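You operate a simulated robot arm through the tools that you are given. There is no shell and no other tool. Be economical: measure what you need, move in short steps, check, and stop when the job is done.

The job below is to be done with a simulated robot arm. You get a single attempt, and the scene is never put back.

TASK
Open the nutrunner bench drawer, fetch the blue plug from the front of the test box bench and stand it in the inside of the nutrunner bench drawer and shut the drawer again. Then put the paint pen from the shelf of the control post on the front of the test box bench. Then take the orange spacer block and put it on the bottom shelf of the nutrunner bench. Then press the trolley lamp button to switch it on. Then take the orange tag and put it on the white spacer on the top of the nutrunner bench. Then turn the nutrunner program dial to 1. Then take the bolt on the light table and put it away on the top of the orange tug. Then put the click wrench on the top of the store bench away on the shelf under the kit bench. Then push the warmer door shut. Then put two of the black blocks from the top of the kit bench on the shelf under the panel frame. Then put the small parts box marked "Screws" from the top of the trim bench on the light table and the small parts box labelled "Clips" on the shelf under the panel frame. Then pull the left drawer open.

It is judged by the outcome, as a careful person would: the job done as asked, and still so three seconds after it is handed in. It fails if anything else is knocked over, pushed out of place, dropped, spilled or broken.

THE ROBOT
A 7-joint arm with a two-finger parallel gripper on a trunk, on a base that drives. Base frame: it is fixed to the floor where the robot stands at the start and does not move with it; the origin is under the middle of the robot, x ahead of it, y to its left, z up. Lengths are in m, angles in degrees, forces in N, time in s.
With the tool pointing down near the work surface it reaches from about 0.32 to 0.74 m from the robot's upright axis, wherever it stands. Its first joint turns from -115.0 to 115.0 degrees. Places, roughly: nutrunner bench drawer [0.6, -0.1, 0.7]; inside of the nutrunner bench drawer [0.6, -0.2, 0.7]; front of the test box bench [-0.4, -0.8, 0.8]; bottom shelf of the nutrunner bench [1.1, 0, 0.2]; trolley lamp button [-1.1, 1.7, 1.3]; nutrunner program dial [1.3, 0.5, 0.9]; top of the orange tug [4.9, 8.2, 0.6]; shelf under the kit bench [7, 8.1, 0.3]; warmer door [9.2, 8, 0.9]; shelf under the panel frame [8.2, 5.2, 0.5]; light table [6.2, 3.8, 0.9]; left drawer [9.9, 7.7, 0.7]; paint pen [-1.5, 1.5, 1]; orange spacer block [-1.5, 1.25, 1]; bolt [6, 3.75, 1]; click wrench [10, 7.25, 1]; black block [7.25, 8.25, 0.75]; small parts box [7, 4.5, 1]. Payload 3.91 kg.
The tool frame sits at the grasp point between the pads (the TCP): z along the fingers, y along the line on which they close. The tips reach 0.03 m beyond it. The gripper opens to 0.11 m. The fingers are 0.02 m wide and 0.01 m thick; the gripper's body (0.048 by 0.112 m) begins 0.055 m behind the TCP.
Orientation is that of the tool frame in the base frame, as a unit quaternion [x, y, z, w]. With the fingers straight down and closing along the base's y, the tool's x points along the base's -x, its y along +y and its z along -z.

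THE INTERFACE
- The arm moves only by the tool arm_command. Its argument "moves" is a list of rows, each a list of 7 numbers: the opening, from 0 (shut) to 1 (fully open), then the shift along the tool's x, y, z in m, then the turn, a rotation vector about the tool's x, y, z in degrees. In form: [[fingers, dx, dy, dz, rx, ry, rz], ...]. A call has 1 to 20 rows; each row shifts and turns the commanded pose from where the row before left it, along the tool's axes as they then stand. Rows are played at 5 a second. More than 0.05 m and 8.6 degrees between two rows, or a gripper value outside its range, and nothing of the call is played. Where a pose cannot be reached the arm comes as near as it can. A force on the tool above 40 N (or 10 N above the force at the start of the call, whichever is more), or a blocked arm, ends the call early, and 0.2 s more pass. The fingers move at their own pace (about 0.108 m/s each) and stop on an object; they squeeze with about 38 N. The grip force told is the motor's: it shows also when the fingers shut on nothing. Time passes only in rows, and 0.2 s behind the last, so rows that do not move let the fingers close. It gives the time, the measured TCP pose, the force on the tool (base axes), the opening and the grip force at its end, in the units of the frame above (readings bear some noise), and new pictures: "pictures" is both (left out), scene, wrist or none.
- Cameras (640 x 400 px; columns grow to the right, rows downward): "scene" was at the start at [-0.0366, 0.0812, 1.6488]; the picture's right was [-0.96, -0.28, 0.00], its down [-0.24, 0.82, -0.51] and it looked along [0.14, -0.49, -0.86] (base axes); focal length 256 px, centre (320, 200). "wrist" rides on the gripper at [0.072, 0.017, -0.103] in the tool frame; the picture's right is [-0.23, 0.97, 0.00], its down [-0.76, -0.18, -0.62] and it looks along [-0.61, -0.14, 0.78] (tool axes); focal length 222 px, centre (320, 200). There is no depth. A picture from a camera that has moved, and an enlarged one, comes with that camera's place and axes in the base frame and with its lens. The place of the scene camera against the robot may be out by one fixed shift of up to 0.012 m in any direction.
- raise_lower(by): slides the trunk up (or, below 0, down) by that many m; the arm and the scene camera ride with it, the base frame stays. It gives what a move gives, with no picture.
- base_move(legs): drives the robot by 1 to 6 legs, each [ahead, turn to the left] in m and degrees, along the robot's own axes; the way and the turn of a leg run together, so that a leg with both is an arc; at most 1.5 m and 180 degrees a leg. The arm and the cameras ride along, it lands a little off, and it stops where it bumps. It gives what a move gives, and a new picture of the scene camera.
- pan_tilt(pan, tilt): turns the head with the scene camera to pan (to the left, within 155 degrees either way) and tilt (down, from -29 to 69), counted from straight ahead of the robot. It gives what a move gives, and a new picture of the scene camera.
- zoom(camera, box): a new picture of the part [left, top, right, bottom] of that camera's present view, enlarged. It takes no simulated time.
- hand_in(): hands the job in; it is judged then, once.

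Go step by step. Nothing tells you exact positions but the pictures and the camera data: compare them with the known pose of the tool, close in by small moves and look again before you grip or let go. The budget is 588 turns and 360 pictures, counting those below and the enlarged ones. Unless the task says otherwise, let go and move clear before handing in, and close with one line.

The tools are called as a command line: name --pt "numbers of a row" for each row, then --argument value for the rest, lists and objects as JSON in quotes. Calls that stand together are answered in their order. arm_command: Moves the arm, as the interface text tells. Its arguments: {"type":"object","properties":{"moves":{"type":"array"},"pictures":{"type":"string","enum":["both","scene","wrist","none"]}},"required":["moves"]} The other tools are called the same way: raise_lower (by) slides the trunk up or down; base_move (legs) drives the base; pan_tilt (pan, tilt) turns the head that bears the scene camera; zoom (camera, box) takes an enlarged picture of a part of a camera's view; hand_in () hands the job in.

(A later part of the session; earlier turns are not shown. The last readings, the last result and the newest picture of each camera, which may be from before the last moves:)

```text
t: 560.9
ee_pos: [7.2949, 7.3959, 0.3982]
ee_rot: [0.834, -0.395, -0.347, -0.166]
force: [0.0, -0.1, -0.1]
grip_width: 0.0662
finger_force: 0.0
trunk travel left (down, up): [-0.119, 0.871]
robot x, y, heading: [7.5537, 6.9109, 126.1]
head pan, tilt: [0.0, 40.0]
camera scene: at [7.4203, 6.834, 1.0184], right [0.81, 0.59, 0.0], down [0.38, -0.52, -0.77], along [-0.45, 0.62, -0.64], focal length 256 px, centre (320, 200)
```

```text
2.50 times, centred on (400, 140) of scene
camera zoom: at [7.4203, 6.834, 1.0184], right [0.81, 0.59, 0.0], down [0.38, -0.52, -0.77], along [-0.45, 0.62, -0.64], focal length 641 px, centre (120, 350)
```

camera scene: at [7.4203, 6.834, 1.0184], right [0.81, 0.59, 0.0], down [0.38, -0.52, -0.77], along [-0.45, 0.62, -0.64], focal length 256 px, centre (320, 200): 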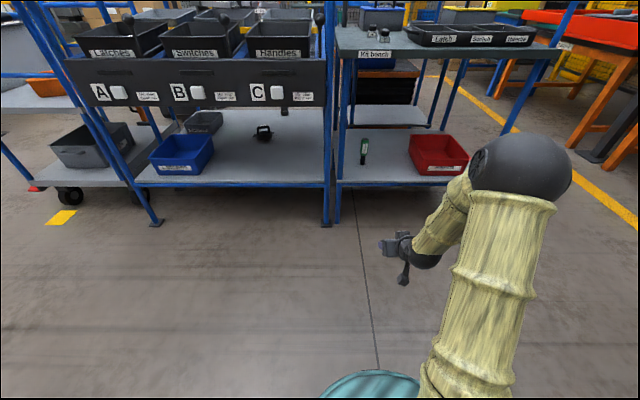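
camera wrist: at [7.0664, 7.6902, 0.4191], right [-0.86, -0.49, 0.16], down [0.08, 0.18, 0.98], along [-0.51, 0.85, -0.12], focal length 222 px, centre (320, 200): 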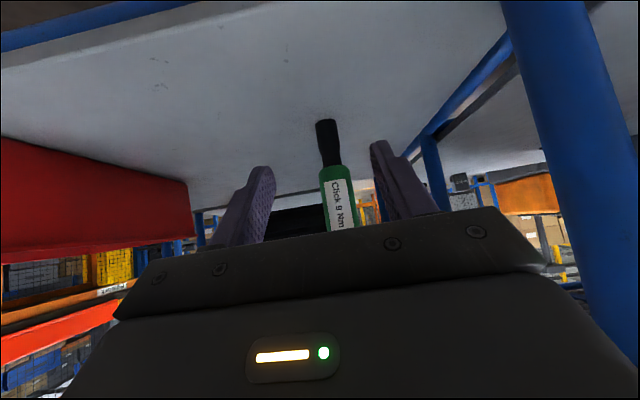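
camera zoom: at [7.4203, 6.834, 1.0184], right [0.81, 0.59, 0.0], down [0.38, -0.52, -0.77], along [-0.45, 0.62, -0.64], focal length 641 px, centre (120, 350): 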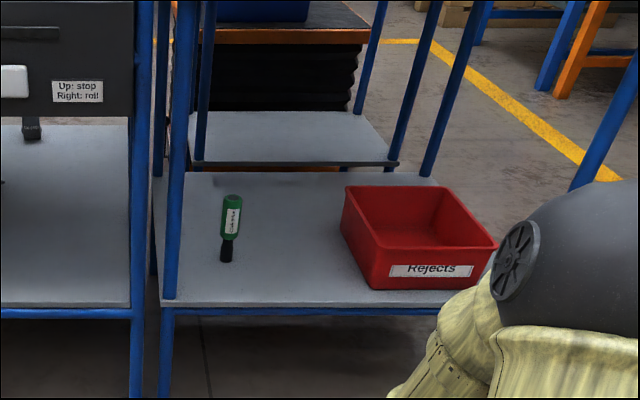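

raise_lower --by 0.4

raise_lower --by 0.25

base_move --legs '[[-0.1, 0], [0, -90.5], [0.75, 0]]'

zoom --camera "scene" --box '[100, 40, 420, 240]'

```text
t: 564.7
ee_pos: [7.2953, 7.396, 0.7974]
ee_rot: [0.834, -0.395, -0.346, -0.166]
force: [0.6, 0.6, -0.2]
grip_width: 0.0658
finger_force: 0.0
trunk travel left (down, up): [-0.519, 0.471]
robot x, y, heading: [7.5526, 6.9099, 126.4]
head pan, tilt: [0.0, 40.0]
```

```text
t: 567.3
ee_pos: [7.2951, 7.3953, 1.0472]
ee_rot: [0.835, -0.395, -0.346, -0.166]
force: [0.1, 0.0, -0.4]
grip_width: 0.0663
finger_force: 0.1
trunk travel left (down, up): [-0.769, 0.221]
robot x, y, heading: [7.5548, 6.9105, 126.1]
head pan, tilt: [0.0, 40.0]
```

```text
t: 575.8
ee_pos: [8.682, 7.5446, 1.0476]
ee_rot: [-0.318, 0.867, 0.131, 0.361]
force: [0.4, -0.2, -0.3]
grip_width: 0.0655
finger_force: 0.1
trunk travel left (down, up): [-0.769, 0.221]
robot x, y, heading: [8.1986, 7.2783, 37.2]
head pan, tilt: [0.0, 40.0]
camera scene: at [8.1326, 7.4079, 1.6684], right [0.6, -0.8, 0.0], down [-0.51, -0.39, -0.77], along [0.61, 0.46, -0.64], focal length 256 px, centre (320, 200)
```

scene: 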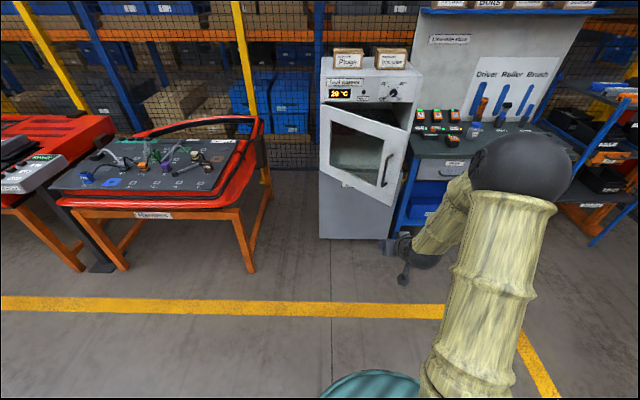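

```text
2.00 times, centred on (260, 140) of scene
camera zoom: at [8.1326, 7.4079, 1.6684], right [0.6, -0.8, 0.0], down [-0.51, -0.39, -0.77], along [0.61, 0.46, -0.64], focal length 513 px, centre (440, 320)
```

zoom: 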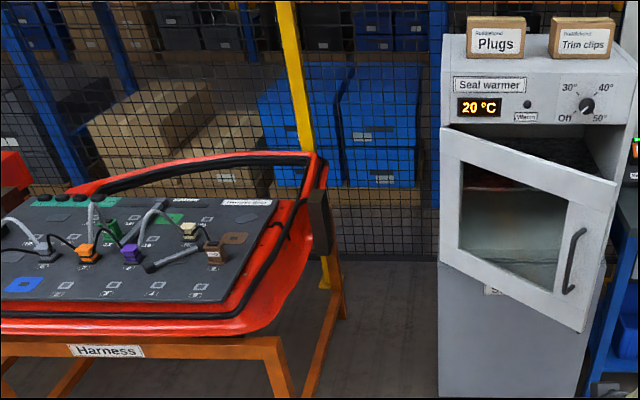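

raise_lower --by -0.09

arm_command --pt "0 0 0 0 0 0 0" --pt "0 0 0 0 0 0 0" --pt "0 0 0 0 0 0 0" --pictures "none"

base_move --legs '[[0, -1.6], [0.55, 0]]'

arm_command --pt "0 0 0 0 0 0 0" --pictures "wrist"

```text
t: 577.1
ee_pos: [8.6814, 7.5432, 0.957]
ee_rot: [-0.319, 0.867, 0.132, 0.36]
force: [1.0, -0.4, -0.3]
grip_width: 0.066
finger_force: 0.1
trunk travel left (down, up): [-0.679, 0.311]
robot x, y, heading: [8.1995, 7.2777, 37.0]
head pan, tilt: [0.0, 40.0]
```

```text
t: 577.9
ee_pos: [8.6799, 7.5437, 0.9582]
ee_rot: [-0.318, 0.866, 0.131, 0.361]
force: [0.6, -0.2, 0.3]
grip_width: 0.0
finger_force: 37.4
trunk travel left (down, up): [-0.679, 0.311]
robot x, y, heading: [8.2023, 7.277, 37.0]
head pan, tilt: [0.0, 40.0]
```

```text
t: 581.4
ee_pos: [9.1443, 7.8323, 0.9577]
ee_rot: [-0.294, 0.875, 0.12, 0.365]
force: [-0.7, 0.3, 0.2]
grip_width: 0.0
finger_force: 37.7
trunk travel left (down, up): [-0.679, 0.311]
robot x, y, heading: [8.6475, 7.5876, 34.3]
head pan, tilt: [0.0, 40.0]
camera scene: at [8.5895, 7.7243, 1.5784], right [0.56, -0.83, 0.0], down [-0.53, -0.36, -0.77], along [0.63, 0.43, -0.64], focal length 256 px, centre (320, 200)
```

scene: 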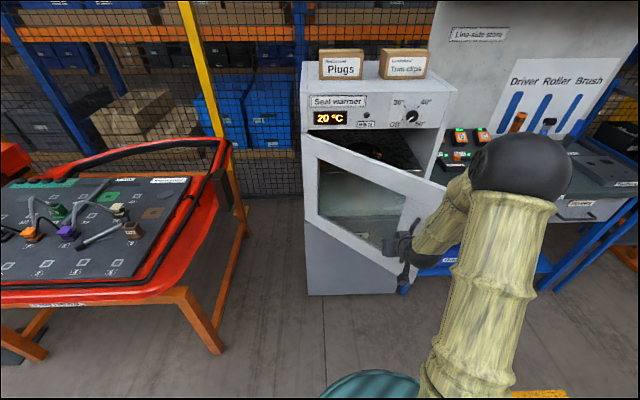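

```text
t: 581.8
ee_pos: [9.1435, 7.8316, 0.9583]
ee_rot: [-0.295, 0.875, 0.122, 0.365]
force: [-0.3, -0.2, -0.2]
grip_width: 0.0
finger_force: 37.8
trunk travel left (down, up): [-0.679, 0.311]
robot x, y, heading: [8.6532, 7.5902, 33.9]
head pan, tilt: [0.0, 40.0]
camera wrist: at [9.0347, 7.77, 0.9791], right [-0.46, 0.87, 0.16], down [0.18, -0.08, 0.98], along [0.87, 0.48, -0.12], focal length 222 px, centre (320, 200)
```

wrist: 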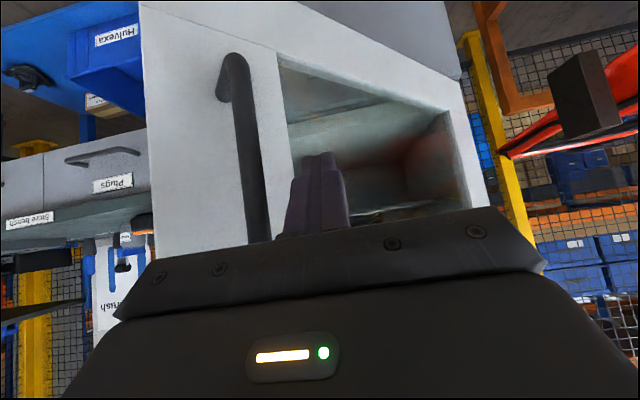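

base_move --legs '[[-0.05, 1.7]]'

raise_lower --by -0.135

arm_command --pt "0 0 0 0 0 0 0" --pictures "wrist"

```text
t: 582.7
ee_pos: [9.0928, 7.8156, 0.9582]
ee_rot: [-0.307, 0.87, 0.127, 0.363]
force: [0.1, 0.0, -0.1]
grip_width: 0.0
finger_force: 37.7
trunk travel left (down, up): [-0.679, 0.311]
robot x, y, heading: [8.6076, 7.5588, 35.8]
head pan, tilt: [0.0, 40.0]
camera scene: at [8.5417, 7.6918, 1.5785], right [0.58, -0.81, 0.0], down [-0.52, -0.38, -0.77], along [0.62, 0.45, -0.64], focal length 256 px, centre (320, 200)
```

scene: 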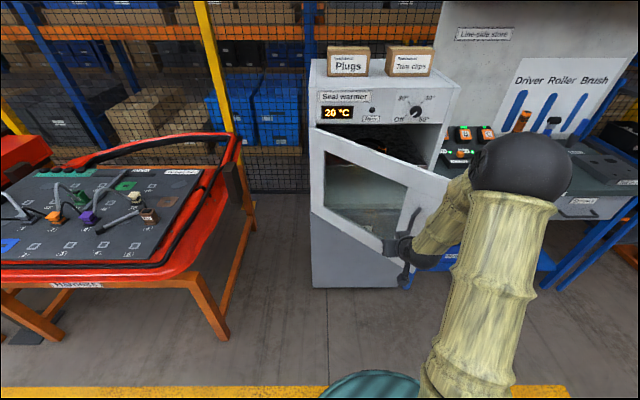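

```text
t: 584.4
ee_pos: [9.0945, 7.8165, 0.8221]
ee_rot: [-0.307, 0.87, 0.127, 0.363]
force: [-0.2, -0.3, 0.2]
grip_width: 0.0
finger_force: 37.6
trunk travel left (down, up): [-0.544, 0.446]
robot x, y, heading: [8.6064, 7.5614, 35.9]
head pan, tilt: [0.0, 40.0]
```

```text
t: 584.8
ee_pos: [9.0951, 7.8156, 0.8228]
ee_rot: [-0.308, 0.87, 0.127, 0.363]
force: [-0.4, 0.1, 0.4]
grip_width: 0.0
finger_force: 37.9
trunk travel left (down, up): [-0.544, 0.446]
robot x, y, heading: [8.6061, 7.5586, 35.7]
head pan, tilt: [0.0, 40.0]
camera wrist: at [8.9872, 7.7518, 0.8442], right [-0.49, 0.86, 0.16], down [0.18, -0.08, 0.98], along [0.85, 0.51, -0.12], focal length 222 px, centre (320, 200)
```

wrist: 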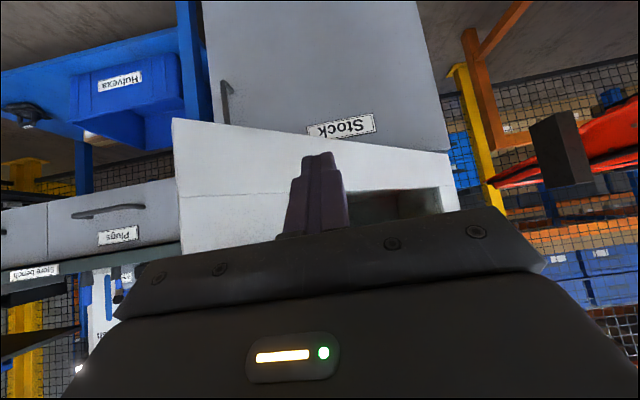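

base_move --legs '[[0.2, 0]]'

base_move --legs '[[0.1, 0]]'

```text
t: 586.4
ee_pos: [9.2604, 7.9352, 0.8214]
ee_rot: [-0.308, 0.87, 0.127, 0.362]
force: [0.7, 0.1, -0.6]
grip_width: 0.0
finger_force: 38.1
trunk travel left (down, up): [-0.544, 0.446]
robot x, y, heading: [8.7762, 7.6819, 35.8]
head pan, tilt: [0.0, 40.0]
camera scene: at [8.7094, 7.8127, 1.4434], right [0.59, -0.81, 0.0], down [-0.52, -0.38, -0.77], along [0.62, 0.45, -0.64], focal length 256 px, centre (320, 200)
```

scene: 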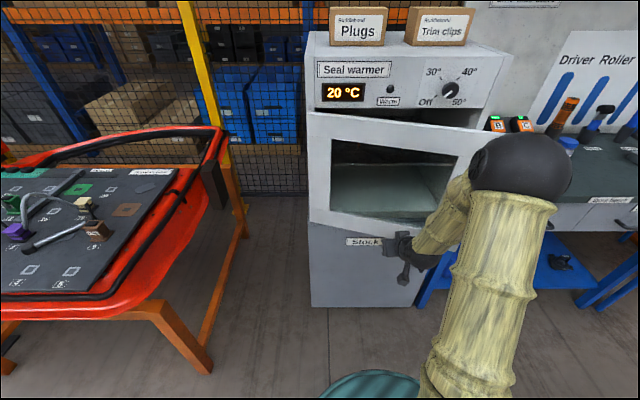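

```text
t: 587.5
ee_pos: [9.3413, 7.9941, 0.8234]
ee_rot: [-0.308, 0.87, 0.128, 0.363]
force: [-0.5, 0.0, -0.2]
grip_width: 0.0
finger_force: 37.1
trunk travel left (down, up): [-0.544, 0.446]
robot x, y, heading: [8.8545, 7.7419, 35.5]
head pan, tilt: [0.0, 40.0]
camera scene: at [8.7903, 7.871, 1.4434], right [0.58, -0.81, 0.0], down [-0.52, -0.38, -0.77], along [0.62, 0.45, -0.64], focal length 256 px, centre (320, 200)
```

scene: 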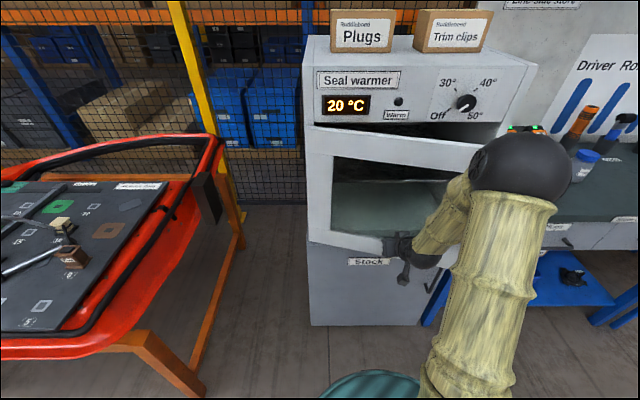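

Door is swinging shut nicely; I keep pushing in short steps.

base_move --legs '[[0.07, 0]]'

base_move --legs '[[0.04, 0]]'

```text
t: 588.5
ee_pos: [9.3977, 8.0337, 0.8222]
ee_rot: [-0.307, 0.871, 0.127, 0.363]
force: [0.5, 0.1, 0.3]
grip_width: 0.0
finger_force: 37.3
trunk travel left (down, up): [-0.544, 0.446]
robot x, y, heading: [8.9123, 7.7795, 35.6]
head pan, tilt: [0.0, 40.0]
camera scene: at [8.846, 7.911, 1.4434], right [0.58, -0.81, 0.0], down [-0.52, -0.38, -0.77], along [0.62, 0.45, -0.64], focal length 256 px, centre (320, 200)
```

scene: 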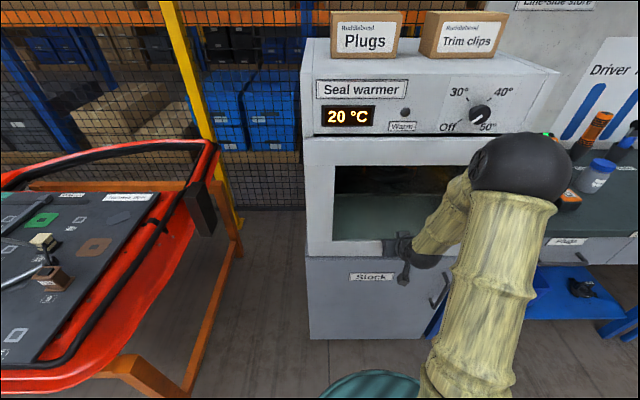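

```text
t: 589.3
ee_pos: [9.4042, 8.0384, 0.8214]
ee_rot: [-0.308, 0.873, 0.125, 0.357]
force: [-4.7, -3.8, 2.3]
grip_width: 0.0
finger_force: 37.7
trunk travel left (down, up): [-0.544, 0.446]
robot x, y, heading: [8.9244, 7.784, 35.6]
head pan, tilt: [0.0, 40.0]
stopped in leg 1: the force on the tool passed its limit (the readings are from after the stop); the commanded pose is now the measured one
camera scene: at [8.8559, 7.9183, 1.4434], right [0.58, -0.81, 0.0], down [-0.52, -0.37, -0.77], along [0.62, 0.45, -0.64], focal length 256 px, centre (320, 200)
```

scene: 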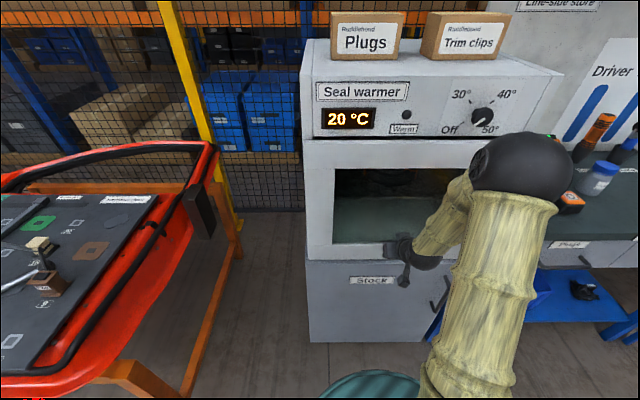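

base_move --legs '[[-0.5, 0]]'

zoom --camera "scene" --box '[280, 30, 480, 200]'

```text
t: 592.3
ee_pos: [8.9982, 7.753, 0.821]
ee_rot: [-0.315, 0.87, 0.128, 0.357]
force: [-0.5, -0.2, 0.4]
grip_width: 0.0001
finger_force: 38.2
trunk travel left (down, up): [-0.544, 0.446]
robot x, y, heading: [8.521, 7.4905, 36.3]
head pan, tilt: [0.0, 40.0]
camera scene: at [8.4514, 7.6228, 1.4435], right [0.6, -0.8, 0.0], down [-0.52, -0.38, -0.77], along [0.61, 0.46, -0.64], focal length 256 px, centre (320, 200)
```

scene: 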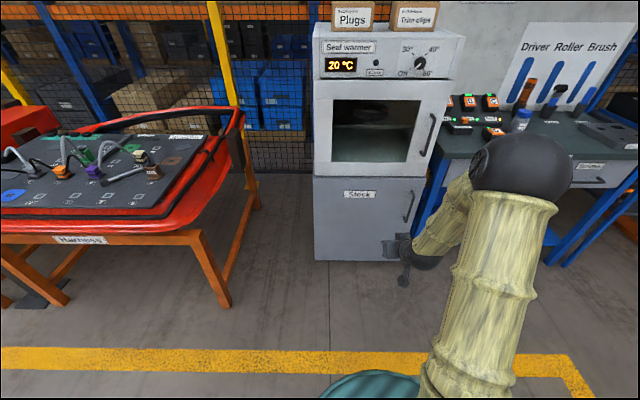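

```text
2.35 times, centred on (380, 115) of scene
camera zoom: at [8.4514, 7.6228, 1.4435], right [0.6, -0.8, 0.0], down [-0.52, -0.38, -0.77], along [0.61, 0.46, -0.64], focal length 603 px, centre (179, 400)
```

zoom: 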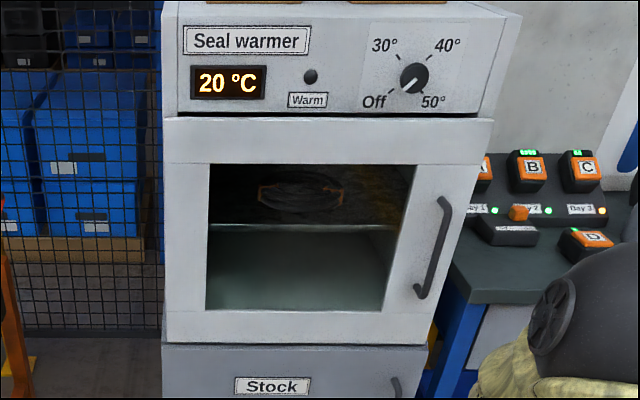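

arm_command --pt "0.5 0 0 0 0 7.5 0" --pt "0.5 0 0 0 0 7.5 0" --pt "0.5 0 0 0 0 7.5 0" --pt "0.5 0 0 0 0 7.5 0" --pt "0.5 0 0 0 0 7.5 0" --pt "0.5 0 0 0 0 7.5 0" --pictures "none"

raise_lower --by 0.25

base_move --legs '[[-1.05, 0], [0, 89.5], [0.4, 0]]'

zoom --camera "scene" --box '[310, 60, 510, 260]'

```text
t: 593.7
ee_pos: [8.9963, 7.7528, 0.8208]
ee_rot: [-0.34, 0.94, -0.003, -0.005]
force: [0.8, 0.2, -0.5]
grip_width: 0.0552
finger_force: 0.1
trunk travel left (down, up): [-0.544, 0.446]
robot x, y, heading: [8.5174, 7.4935, 36.6]
head pan, tilt: [0.0, 40.0]
```

```text
t: 596.2
ee_pos: [8.9982, 7.7525, 1.0702]
ee_rot: [-0.339, 0.941, -0.002, -0.004]
force: [0.6, 0.6, 0.2]
grip_width: 0.0548
finger_force: 0.1
trunk travel left (down, up): [-0.794, 0.196]
robot x, y, heading: [8.5194, 7.4856, 36.9]
head pan, tilt: [0.0, 40.0]
```

```text
t: 607.5
ee_pos: [7.2302, 7.7207, 1.0695]
ee_rot: [0.89, -0.457, 0.004, 0.001]
force: [0.6, 0.7, 0.1]
grip_width: 0.0553
finger_force: 0.0
trunk travel left (down, up): [-0.794, 0.196]
robot x, y, heading: [7.4583, 7.2237, 122.5]
head pan, tilt: [0.0, 40.0]
camera scene: at [7.319, 7.157, 1.6934], right [0.84, 0.54, 0.0], down [0.35, -0.54, -0.77], along [-0.41, 0.65, -0.64], focal length 256 px, centre (320, 200)
```

scene: 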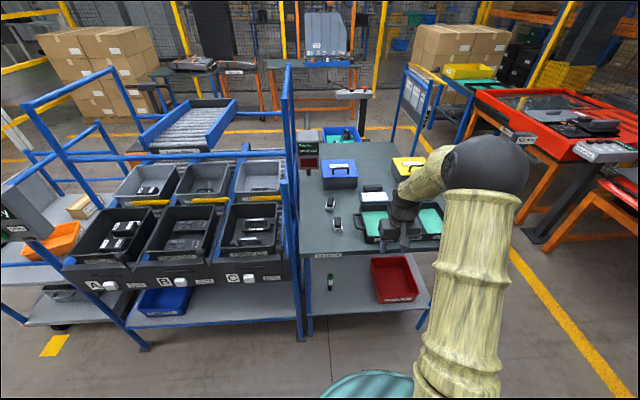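

```text
2.00 times, centred on (410, 160) of scene
camera zoom: at [7.319, 7.157, 1.6934], right [0.84, 0.54, 0.0], down [0.35, -0.54, -0.77], along [-0.41, 0.65, -0.64], focal length 513 px, centre (140, 280)
```

zoom: 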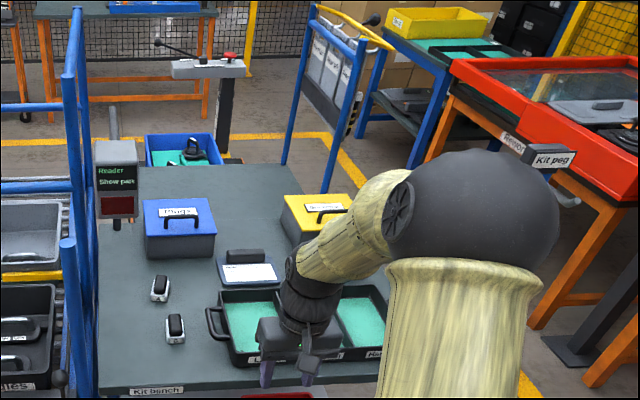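

zoom --camera "scene" --box '[310, 180, 360, 240]'

zoom --camera "scene" --box '[350, 170, 450, 260]'

```text
6.67 times, centred on (335, 210) of scene
camera zoom: at [7.319, 7.157, 1.6934], right [0.84, 0.54, 0.0], down [0.35, -0.54, -0.77], along [-0.41, 0.65, -0.64], focal length 1709 px, centre (220, 133)
```

zoom: 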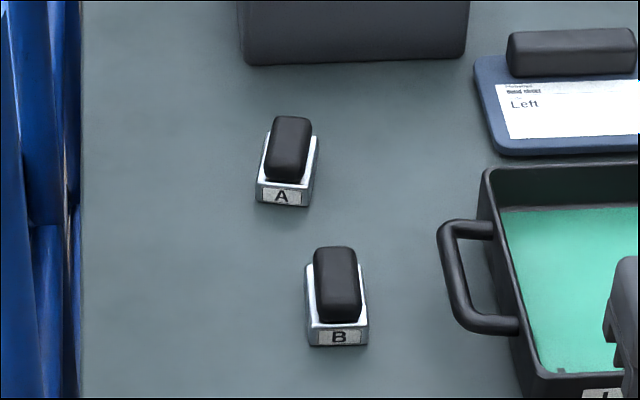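

```text
4.44 times, centred on (400, 215) of scene
camera zoom: at [7.319, 7.157, 1.6934], right [0.84, 0.54, 0.0], down [0.35, -0.54, -0.77], along [-0.41, 0.65, -0.64], focal length 1139 px, centre (-36, 133)
```

zoom: 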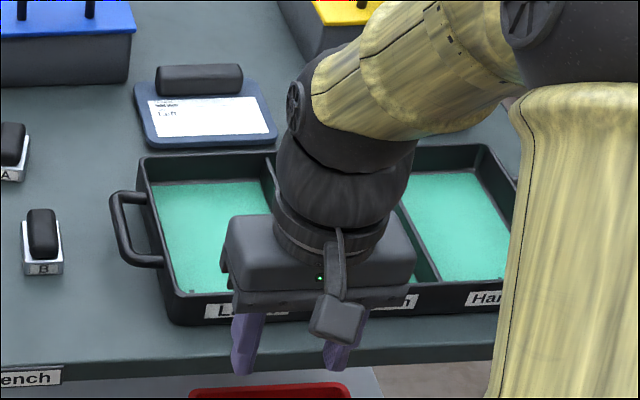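

arm_command --pt "0.6 0.01 0.045 0 0 0 0" --pt "0.6 0.01 0.045 0 0 0 0" --pictures "none"

base_move --legs '[[0, 3.1], [0.31, 0]]'

arm_command --pt "0.6 0 0 0 0 0 0" --pictures "wrist"

```text
t: 608.0
ee_pos: [7.1691, 7.6514, 1.0712]
ee_rot: [0.889, -0.457, 0.004, 0.0]
force: [-0.7, -1.0, -1.2]
grip_width: 0.0661
finger_force: 0.2
trunk travel left (down, up): [-0.794, 0.196]
robot x, y, heading: [7.4605, 7.2228, 122.4]
head pan, tilt: [0.0, 40.0]
```

```text
t: 610.5
ee_pos: [6.9796, 7.8821, 1.0733]
ee_rot: [0.9, -0.437, 0.005, 0.001]
force: [0.1, -0.6, -0.4]
grip_width: 0.0662
finger_force: 0.0
trunk travel left (down, up): [-0.794, 0.196]
robot x, y, heading: [7.2857, 7.4652, 124.8]
head pan, tilt: [0.0, 40.0]
camera scene: at [7.1502, 7.3931, 1.6934], right [0.82, 0.57, 0.0], down [0.37, -0.53, -0.77], along [-0.44, 0.63, -0.64], focal length 256 px, centre (320, 200)
```

scene: 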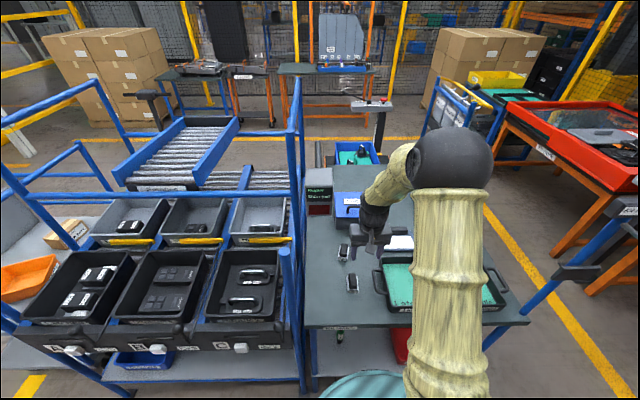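

```text
t: 610.9
ee_pos: [6.9793, 7.8824, 1.0713]
ee_rot: [0.9, -0.436, 0.005, 0.0]
force: [-0.7, 0.0, -1.2]
grip_width: 0.0658
finger_force: 0.0
trunk travel left (down, up): [-0.794, 0.196]
robot x, y, heading: [7.286, 7.4632, 125.1]
head pan, tilt: [0.0, 40.0]
camera wrist: at [7.0106, 7.8149, 1.1761], right [-0.91, -0.42, 0.0], down [-0.34, 0.71, 0.62], along [-0.26, 0.56, -0.79], focal length 222 px, centre (320, 200)
```

wrist: 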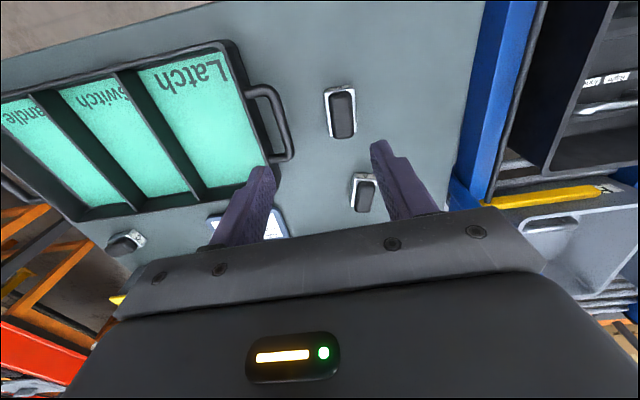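

arm_command --pt "0.6 -0.018 0.01 0.03 0 0 0" --pt "0.6 -0.018 0.011 0.04 0 0 0" --pt "0.6 0 0 0.045 0 0 0" --pt "0.6 0 0 0.03 0 0 0" --pt "0.6 0 0 0 0 0 0" --pictures "wrist"

zoom --camera "scene" --box '[310, 220, 410, 320]'

```text
t: 612.1
ee_pos: [6.9421, 7.897, 0.9258]
ee_rot: [0.9, -0.436, 0.003, 0.001]
force: [-0.3, 0.0, -1.1]
grip_width: 0.0662
finger_force: 0.1
trunk travel left (down, up): [-0.794, 0.196]
robot x, y, heading: [7.2886, 7.4669, 125.2]
head pan, tilt: [0.0, 40.0]
camera wrist: at [6.9733, 7.8307, 1.0301], right [-0.91, -0.42, 0.0], down [-0.34, 0.71, 0.62], along [-0.26, 0.56, -0.79], focal length 222 px, centre (320, 200)
```

wrist: 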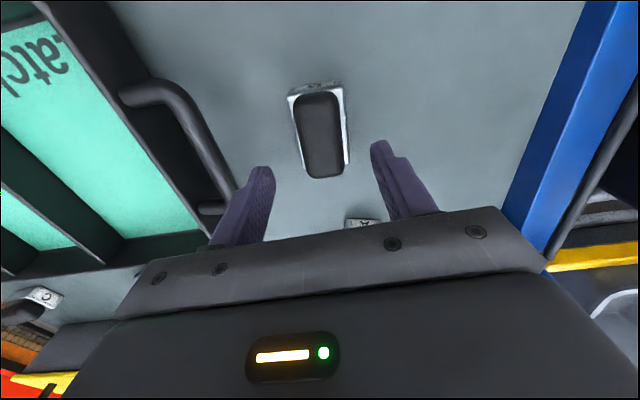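

```text
4.00 times, centred on (360, 270) of scene
camera zoom: at [7.1508, 7.3924, 1.6935], right [0.82, 0.57, 0.0], down [0.37, -0.53, -0.77], along [-0.44, 0.63, -0.64], focal length 1026 px, centre (160, -80)
```

zoom: 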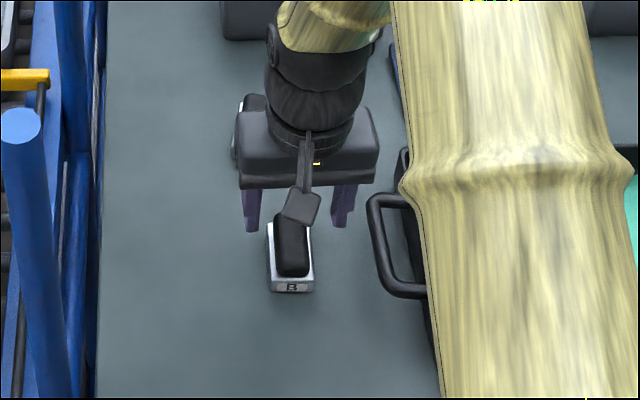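

arm_command --pt "0.6 -0.006 0 0.04 0 0 0" --pt "0.6 0 0 0.03 0 0 0" --pt "0.6 0 0 0 0 0 0" --pictures "wrist"

```text
t: 612.6
ee_pos: [6.9373, 7.8989, 0.8802]
ee_rot: [0.9, -0.436, 0.007, 0.003]
force: [5.5, -7.4, 14.0]
grip_width: 0.0658
finger_force: 0.1
trunk travel left (down, up): [-0.794, 0.196]
robot x, y, heading: [7.2861, 7.468, 124.9]
head pan, tilt: [0.0, 40.0]
stopped in row 2: the force on the tool passed its limit (the readings are from after the stop); the commanded pose is now the measured one
camera wrist: at [6.9687, 7.8332, 0.9847], right [-0.91, -0.42, 0.0], down [-0.34, 0.71, 0.61], along [-0.26, 0.56, -0.79], focal length 222 px, centre (320, 200)
```

wrist: 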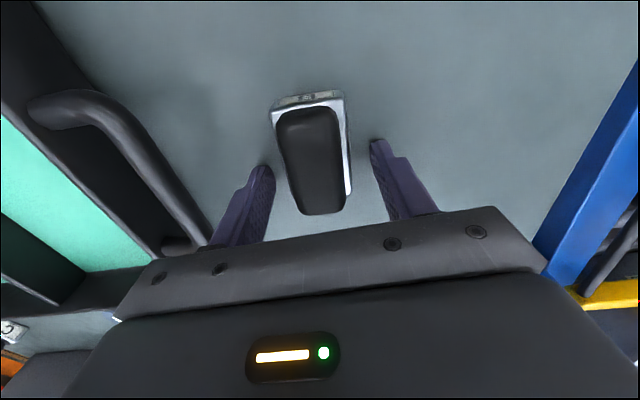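

arm_command --pt "0.6 0.005 0 -0.005 0 0 0" --pt "0.35 0 0 0 0 0 0" --pt "0 0 0 0 0 0 0" --pt "0 0 0 0 0 0 0" --pictures "wrist"

arm_command --pt "0 0 0 -0.03 0 0 0" --pt "0 0 0 -0.04 0 0 0" --pt "0 0 0 -0.04 0 0 0" --pt "0 0 0 -0.04 0 0 0" --pictures "wrist"

```text
t: 613.6
ee_pos: [6.9396, 7.8979, 0.8846]
ee_rot: [0.899, -0.437, 0.005, 0.001]
force: [-0.2, 0.6, -0.7]
grip_width: 0.0399
finger_force: 38.1
trunk travel left (down, up): [-0.794, 0.196]
robot x, y, heading: [7.2875, 7.4662, 125.0]
head pan, tilt: [0.0, 40.0]
camera wrist: at [6.9711, 7.8309, 0.989], right [-0.91, -0.42, 0.0], down [-0.34, 0.71, 0.62], along [-0.26, 0.56, -0.79], focal length 222 px, centre (320, 200)
```

wrist: 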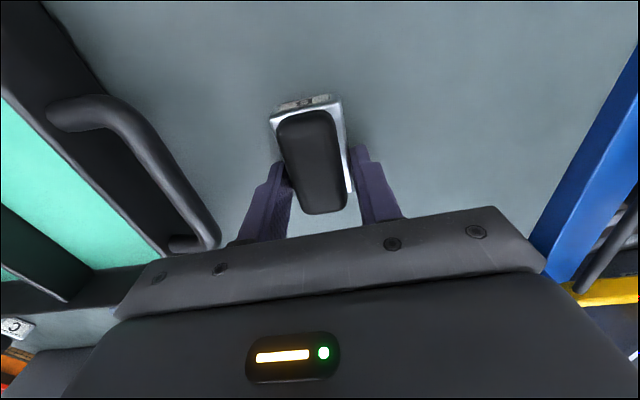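

```text
t: 614.6
ee_pos: [6.9386, 7.8968, 1.0357]
ee_rot: [0.9, -0.436, 0.005, 0.001]
force: [-0.1, 0.2, -2.3]
grip_width: 0.0396
finger_force: 37.9
trunk travel left (down, up): [-0.794, 0.196]
robot x, y, heading: [7.2846, 7.4665, 125.0]
head pan, tilt: [0.0, 40.0]
camera wrist: at [6.9704, 7.8306, 1.1403], right [-0.91, -0.42, 0.0], down [-0.34, 0.71, 0.62], along [-0.26, 0.56, -0.79], focal length 222 px, centre (320, 200)
```

wrist: 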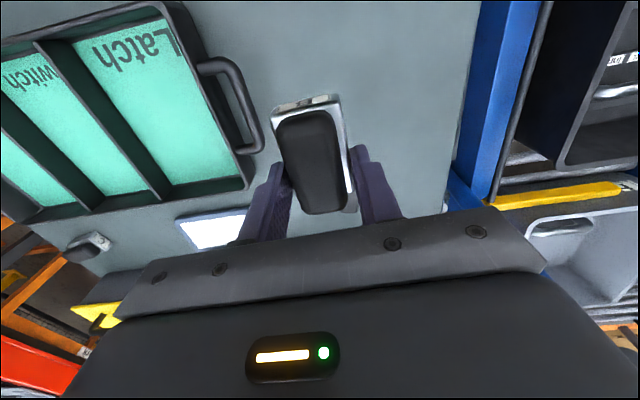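

arm_command --pt "0 0 0 0.04 0 0 0" --pt "0 0 0 0.05 0 0 0" --pt "0 0 0 0.05 0 0 0" --pt "0 0 0 0.012 0 0 0" --pt "0 0 0 0 0 0 0" --pictures "none"

arm_command --pt "0.4 0 0 0 0 0 0" --pt "0.6 0 0 0 0 0 0" --pt "0.6 0 0 -0.04 0 0 0" --pt "0.6 0 0 -0.05 0 0 0" --pt "0.6 0.03 0 -0.035 0 -8 0" --pt "0.6 0.03 0 -0.02 0 -8 0" --pt "0.6 0.03 0 0 0 -8 0" --pt "0.6 0.02 0 0 0 -8 0" --pt "0.6 0.0 0 0 0 -8 0" --pt "0.6 0.0 0 0 0 -5 0" --pt "0.6 0 0 0 0 0 0"

```text
t: 615.8
ee_pos: [6.9347, 7.8973, 0.884]
ee_rot: [0.9, -0.437, 0.002, 0.0]
force: [-2.4, 3.7, 30.2]
grip_width: 0.0395
finger_force: 37.7
trunk travel left (down, up): [-0.794, 0.196]
robot x, y, heading: [7.2834, 7.4681, 125.0]
head pan, tilt: [0.0, 40.0]
```

```text
t: 618.2
ee_pos: [6.9856, 7.8402, 1.0016]
ee_rot: [0.833, -0.405, -0.338, -0.166]
force: [-0.7, -0.7, -0.1]
grip_width: 0.066
finger_force: 0.0
out of reach, approached as far as the arm can: row 8, 9, 10
trunk travel left (down, up): [-0.794, 0.196]
robot x, y, heading: [7.2824, 7.4642, 125.1]
head pan, tilt: [0.0, 40.0]
camera scene: at [7.1506, 7.3926, 1.6934], right [0.82, 0.57, 0.0], down [0.37, -0.53, -0.77], along [-0.44, 0.63, -0.64], focal length 256 px, centre (320, 200)
camera wrist: at [7.0486, 7.7311, 1.0251], right [-0.87, -0.48, 0.16], down [0.07, 0.19, 0.98], along [-0.5, 0.86, -0.13], focal length 222 px, centre (320, 200)
```

scene: 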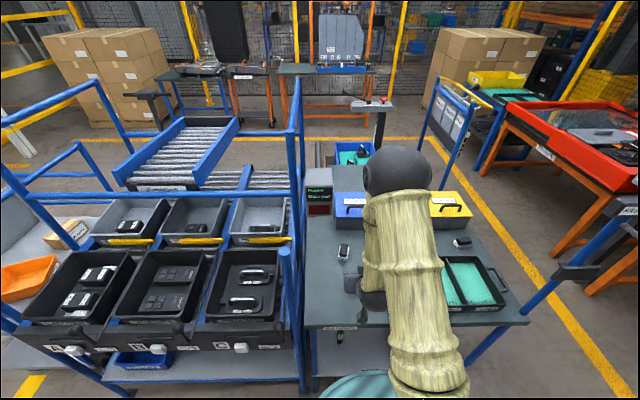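
wrist: 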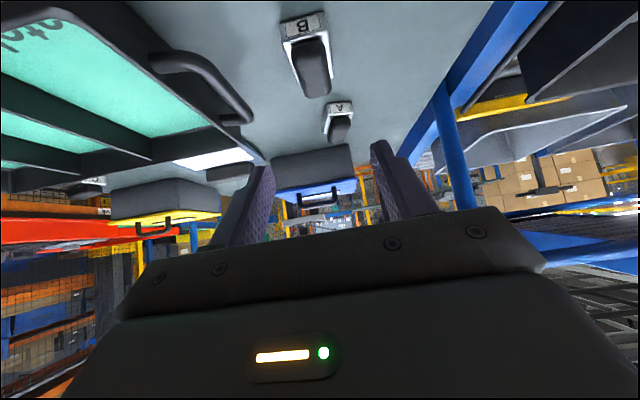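

base_move --legs '[[-0.14, 0]]'

arm_command --pt "0.6 0 0 0 0 0 0"

```text
t: 619.5
ee_pos: [7.0641, 7.7283, 1.002]
ee_rot: [0.832, -0.405, -0.34, -0.167]
force: [0.2, 0.1, 0.5]
grip_width: 0.0662
finger_force: 0.1
trunk travel left (down, up): [-0.794, 0.196]
robot x, y, heading: [7.3635, 7.3549, 124.9]
head pan, tilt: [0.0, 40.0]
camera scene: at [7.2294, 7.2802, 1.6935], right [0.82, 0.57, 0.0], down [0.37, -0.53, -0.77], along [-0.44, 0.63, -0.64], focal length 256 px, centre (320, 200)
```

scene: 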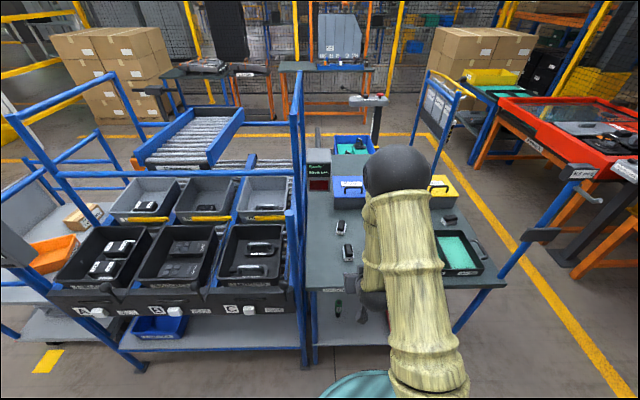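

```text
t: 619.9
ee_pos: [7.0647, 7.7274, 1.002]
ee_rot: [0.833, -0.405, -0.338, -0.165]
force: [-0.1, 0.6, 0.7]
grip_width: 0.0661
finger_force: 0.1
trunk travel left (down, up): [-0.794, 0.196]
robot x, y, heading: [7.365, 7.3529, 124.9]
head pan, tilt: [0.0, 40.0]
camera scene: at [7.2286, 7.2814, 1.6935], right [0.82, 0.57, 0.0], down [0.37, -0.53, -0.77], along [-0.44, 0.63, -0.64], focal length 256 px, centre (320, 200)
camera wrist: at [7.1271, 7.6202, 1.0253], right [-0.87, -0.47, 0.16], down [0.07, 0.19, 0.98], along [-0.49, 0.86, -0.14], focal length 222 px, centre (320, 200)
```

scene: 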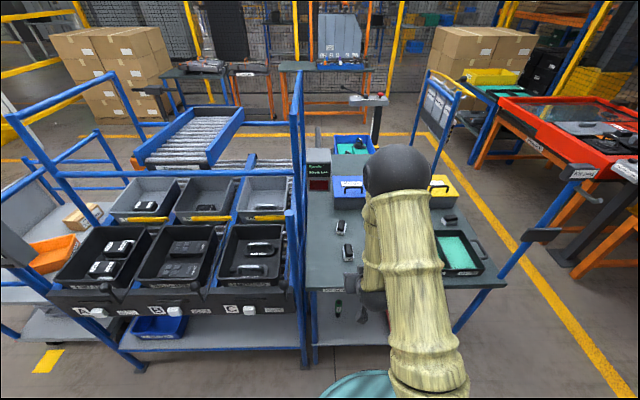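
wrist: 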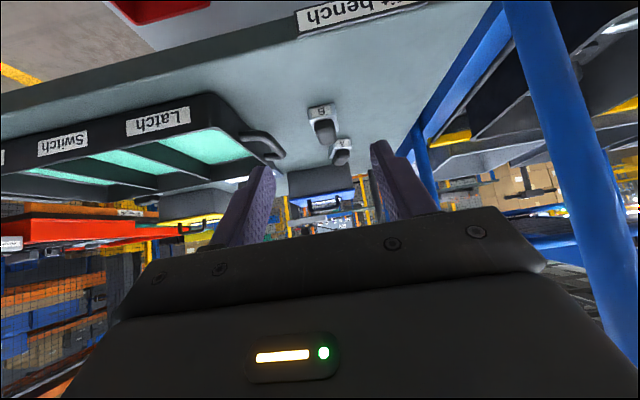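

arm_command --pt "0.6 -0.035 -0.002 0.02 0 0 0" --pt "0.6 -0.035 -0.002 0.02 0 0 0" --pt "0.6 0 0 0.045 0 0 0" --pt "0.6 0 0 0.045 0 0 0" --pt "0.6 0 0 0.035 0 0 0" --pt "0.6 0 0 0 0 0 0" --pictures "wrist"

```text
t: 621.3
ee_pos: [6.9665, 7.8616, 0.9322]
ee_rot: [0.833, -0.405, -0.339, -0.165]
force: [-0.5, -0.9, -0.1]
grip_width: 0.066
finger_force: 0.0
trunk travel left (down, up): [-0.794, 0.196]
robot x, y, heading: [7.3621, 7.3564, 124.9]
head pan, tilt: [0.0, 40.0]
camera wrist: at [7.0302, 7.7536, 0.9559], right [-0.87, -0.47, 0.16], down [0.07, 0.19, 0.98], along [-0.49, 0.86, -0.14], focal length 222 px, centre (320, 200)
```

wrist: 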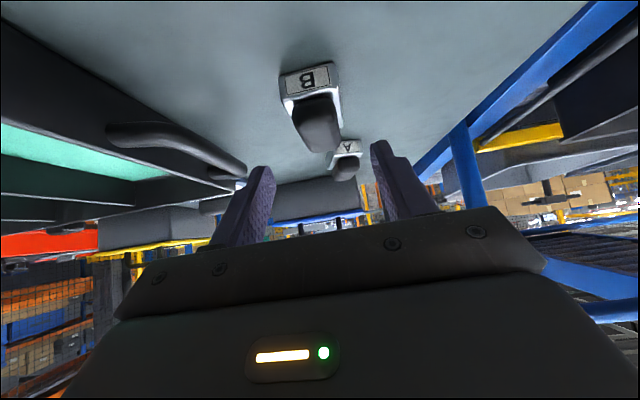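

arm_command --pt "0.6 0 -0.004 0.03 0 0 0" --pt "0.6 0 0 0.025 0 0 0" --pt "0.6 0 0 0 0 0 0" --pictures "wrist"

```text
t: 622.1
ee_pos: [6.9461, 7.8951, 0.8909]
ee_rot: [0.833, -0.405, -0.339, -0.166]
force: [0.1, -0.6, -0.3]
grip_width: 0.066
finger_force: 0.0
trunk travel left (down, up): [-0.794, 0.196]
robot x, y, heading: [7.366, 7.3586, 125.3]
head pan, tilt: [0.0, 40.0]
camera wrist: at [7.0096, 7.7857, 0.9151], right [-0.87, -0.47, 0.16], down [0.07, 0.19, 0.98], along [-0.49, 0.86, -0.14], focal length 222 px, centre (320, 200)
```

wrist: 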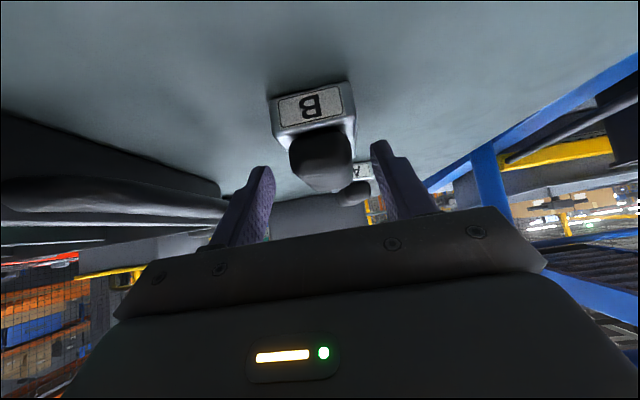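

arm_command --pt "0.6 0 0 0.006 0 0 0" --pt "0.35 0 0 0 0 0 0" --pt "0 0 0 0 0 0 0" --pt "0 0 0 0 0 0 0" --pictures "wrist"

arm_command --pt "0 -0.02 0 -0.02 0 0 0" --pt "0 -0.025 0 -0.025 0 0 0" --pt "0 0 0 0 0 0 0" --pictures "wrist"

```text
t: 623.1
ee_pos: [6.9427, 7.8971, 0.8884]
ee_rot: [0.833, -0.405, -0.339, -0.166]
force: [-1.4, 0.3, 0.2]
grip_width: 0.0396
finger_force: 37.9
trunk travel left (down, up): [-0.794, 0.196]
robot x, y, heading: [7.365, 7.3522, 124.9]
head pan, tilt: [0.0, 40.0]
camera wrist: at [7.0062, 7.7891, 0.9111], right [-0.87, -0.47, 0.16], down [0.07, 0.2, 0.98], along [-0.49, 0.86, -0.14], focal length 222 px, centre (320, 200)
```

wrist: 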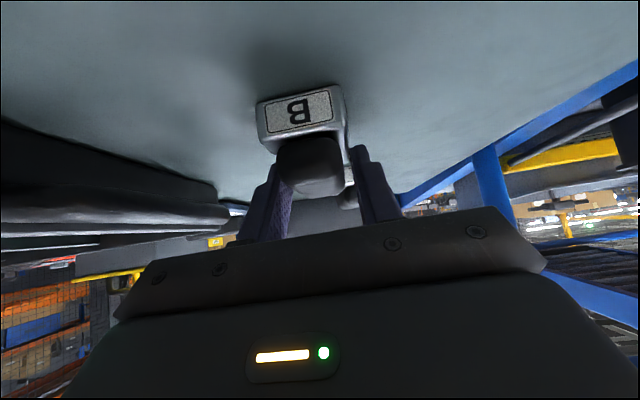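

```text
t: 623.9
ee_pos: [6.9411, 7.8981, 0.9526]
ee_rot: [0.833, -0.406, -0.338, -0.166]
force: [-0.3, 0.6, -3.4]
grip_width: 0.0396
finger_force: 37.9
trunk travel left (down, up): [-0.794, 0.196]
robot x, y, heading: [7.3644, 7.3555, 125.0]
head pan, tilt: [0.0, 40.0]
camera wrist: at [7.0053, 7.7906, 0.9757], right [-0.87, -0.47, 0.16], down [0.07, 0.2, 0.98], along [-0.49, 0.86, -0.14], focal length 222 px, centre (320, 200)
```

wrist: 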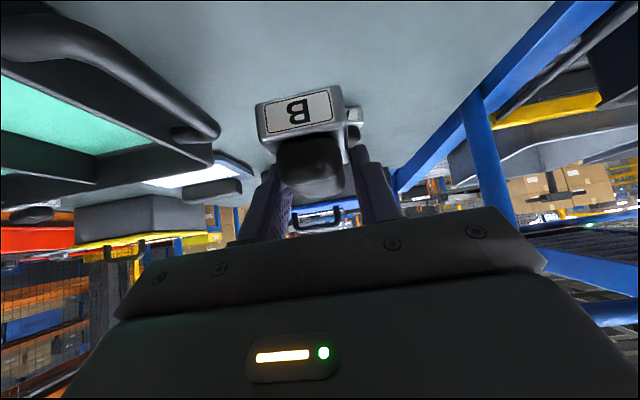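

base_move --legs '[[-0.5, 0], [0, -89.5], [-0.55, 0], [0, -90]]'

zoom --camera "scene" --box '[150, 80, 490, 300]'

```text
t: 637.2
ee_pos: [7.633, 6.0856, 0.9528]
ee_rot: [0.403, 0.834, -0.165, 0.339]
force: [0.7, 0.3, -2.7]
grip_width: 0.0392
finger_force: 37.5
trunk travel left (down, up): [-0.794, 0.196]
robot x, y, heading: [7.2138, 6.6245, -54.7]
head pan, tilt: [0.0, 40.0]
camera scene: at [7.3561, 6.6872, 1.6934], right [-0.82, -0.57, 0.0], down [-0.37, 0.53, -0.77], along [0.44, -0.63, -0.64], focal length 256 px, centre (320, 200)
```

scene: 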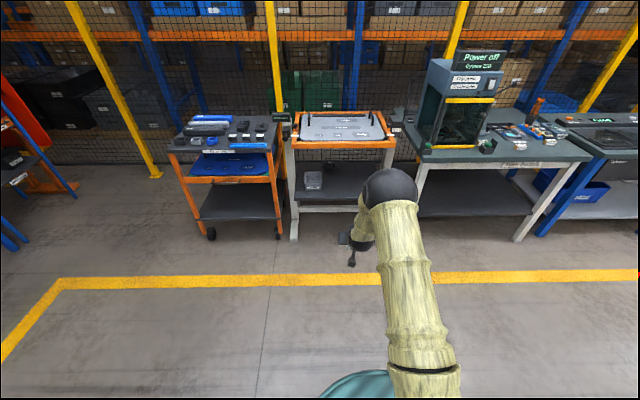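

```text
1.82 times, centred on (320, 190) of scene
camera zoom: at [7.3561, 6.6872, 1.6934], right [-0.82, -0.57, 0.0], down [-0.37, 0.53, -0.77], along [0.44, -0.63, -0.64], focal length 466 px, centre (320, 218)
```

zoom: 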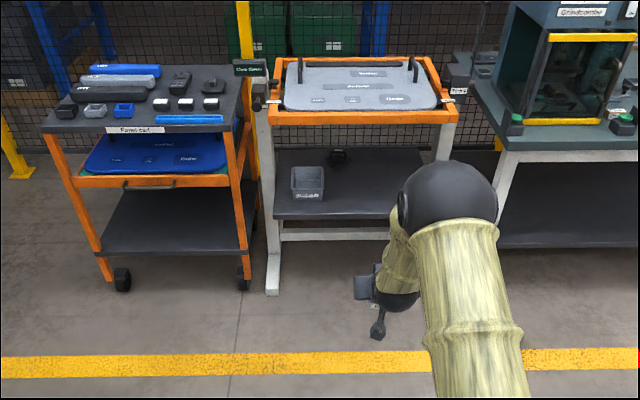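

raise_lower --by -0.31

base_move --legs '[[0.6, 0]]'

arm_command --pt "0 0 0 0 0 0 0" --pictures "wrist"

```text
t: 640.3
ee_pos: [7.6339, 6.085, 0.6421]
ee_rot: [0.404, 0.834, -0.164, 0.339]
force: [-0.1, 0.6, -2.1]
grip_width: 0.0395
finger_force: 38.2
trunk travel left (down, up): [-0.484, 0.506]
robot x, y, heading: [7.2118, 6.6261, -54.9]
head pan, tilt: [0.0, 40.0]
```

```text
t: 643.7
ee_pos: [7.9785, 5.6015, 0.642]
ee_rot: [0.401, 0.835, -0.164, 0.339]
force: [-0.6, 0.7, -2.0]
grip_width: 0.0395
finger_force: 37.7
trunk travel left (down, up): [-0.484, 0.506]
robot x, y, heading: [7.553, 6.1433, -54.6]
head pan, tilt: [0.0, 40.0]
camera scene: at [7.697, 6.2032, 1.3834], right [-0.82, -0.58, 0.0], down [-0.37, 0.53, -0.77], along [0.44, -0.63, -0.64], focal length 256 px, centre (320, 200)
```

scene: 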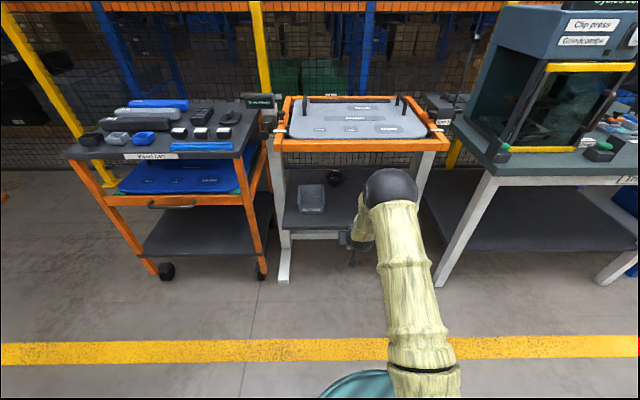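

```text
t: 644.1
ee_pos: [7.9775, 5.602, 0.6414]
ee_rot: [0.402, 0.835, -0.164, 0.339]
force: [-1.0, 0.0, -2.2]
grip_width: 0.0398
finger_force: 38.2
trunk travel left (down, up): [-0.484, 0.506]
robot x, y, heading: [7.5531, 6.1435, -54.6]
head pan, tilt: [0.0, 40.0]
camera wrist: at [7.9141, 5.7099, 0.6654], right [0.86, 0.48, 0.16], down [-0.07, -0.2, 0.98], along [0.5, -0.86, -0.14], focal length 222 px, centre (320, 200)
```

wrist: 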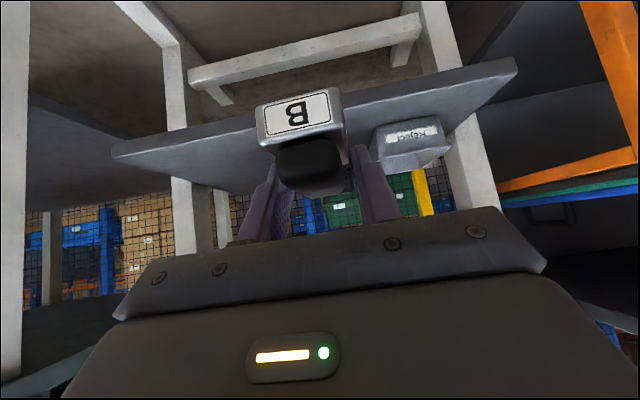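

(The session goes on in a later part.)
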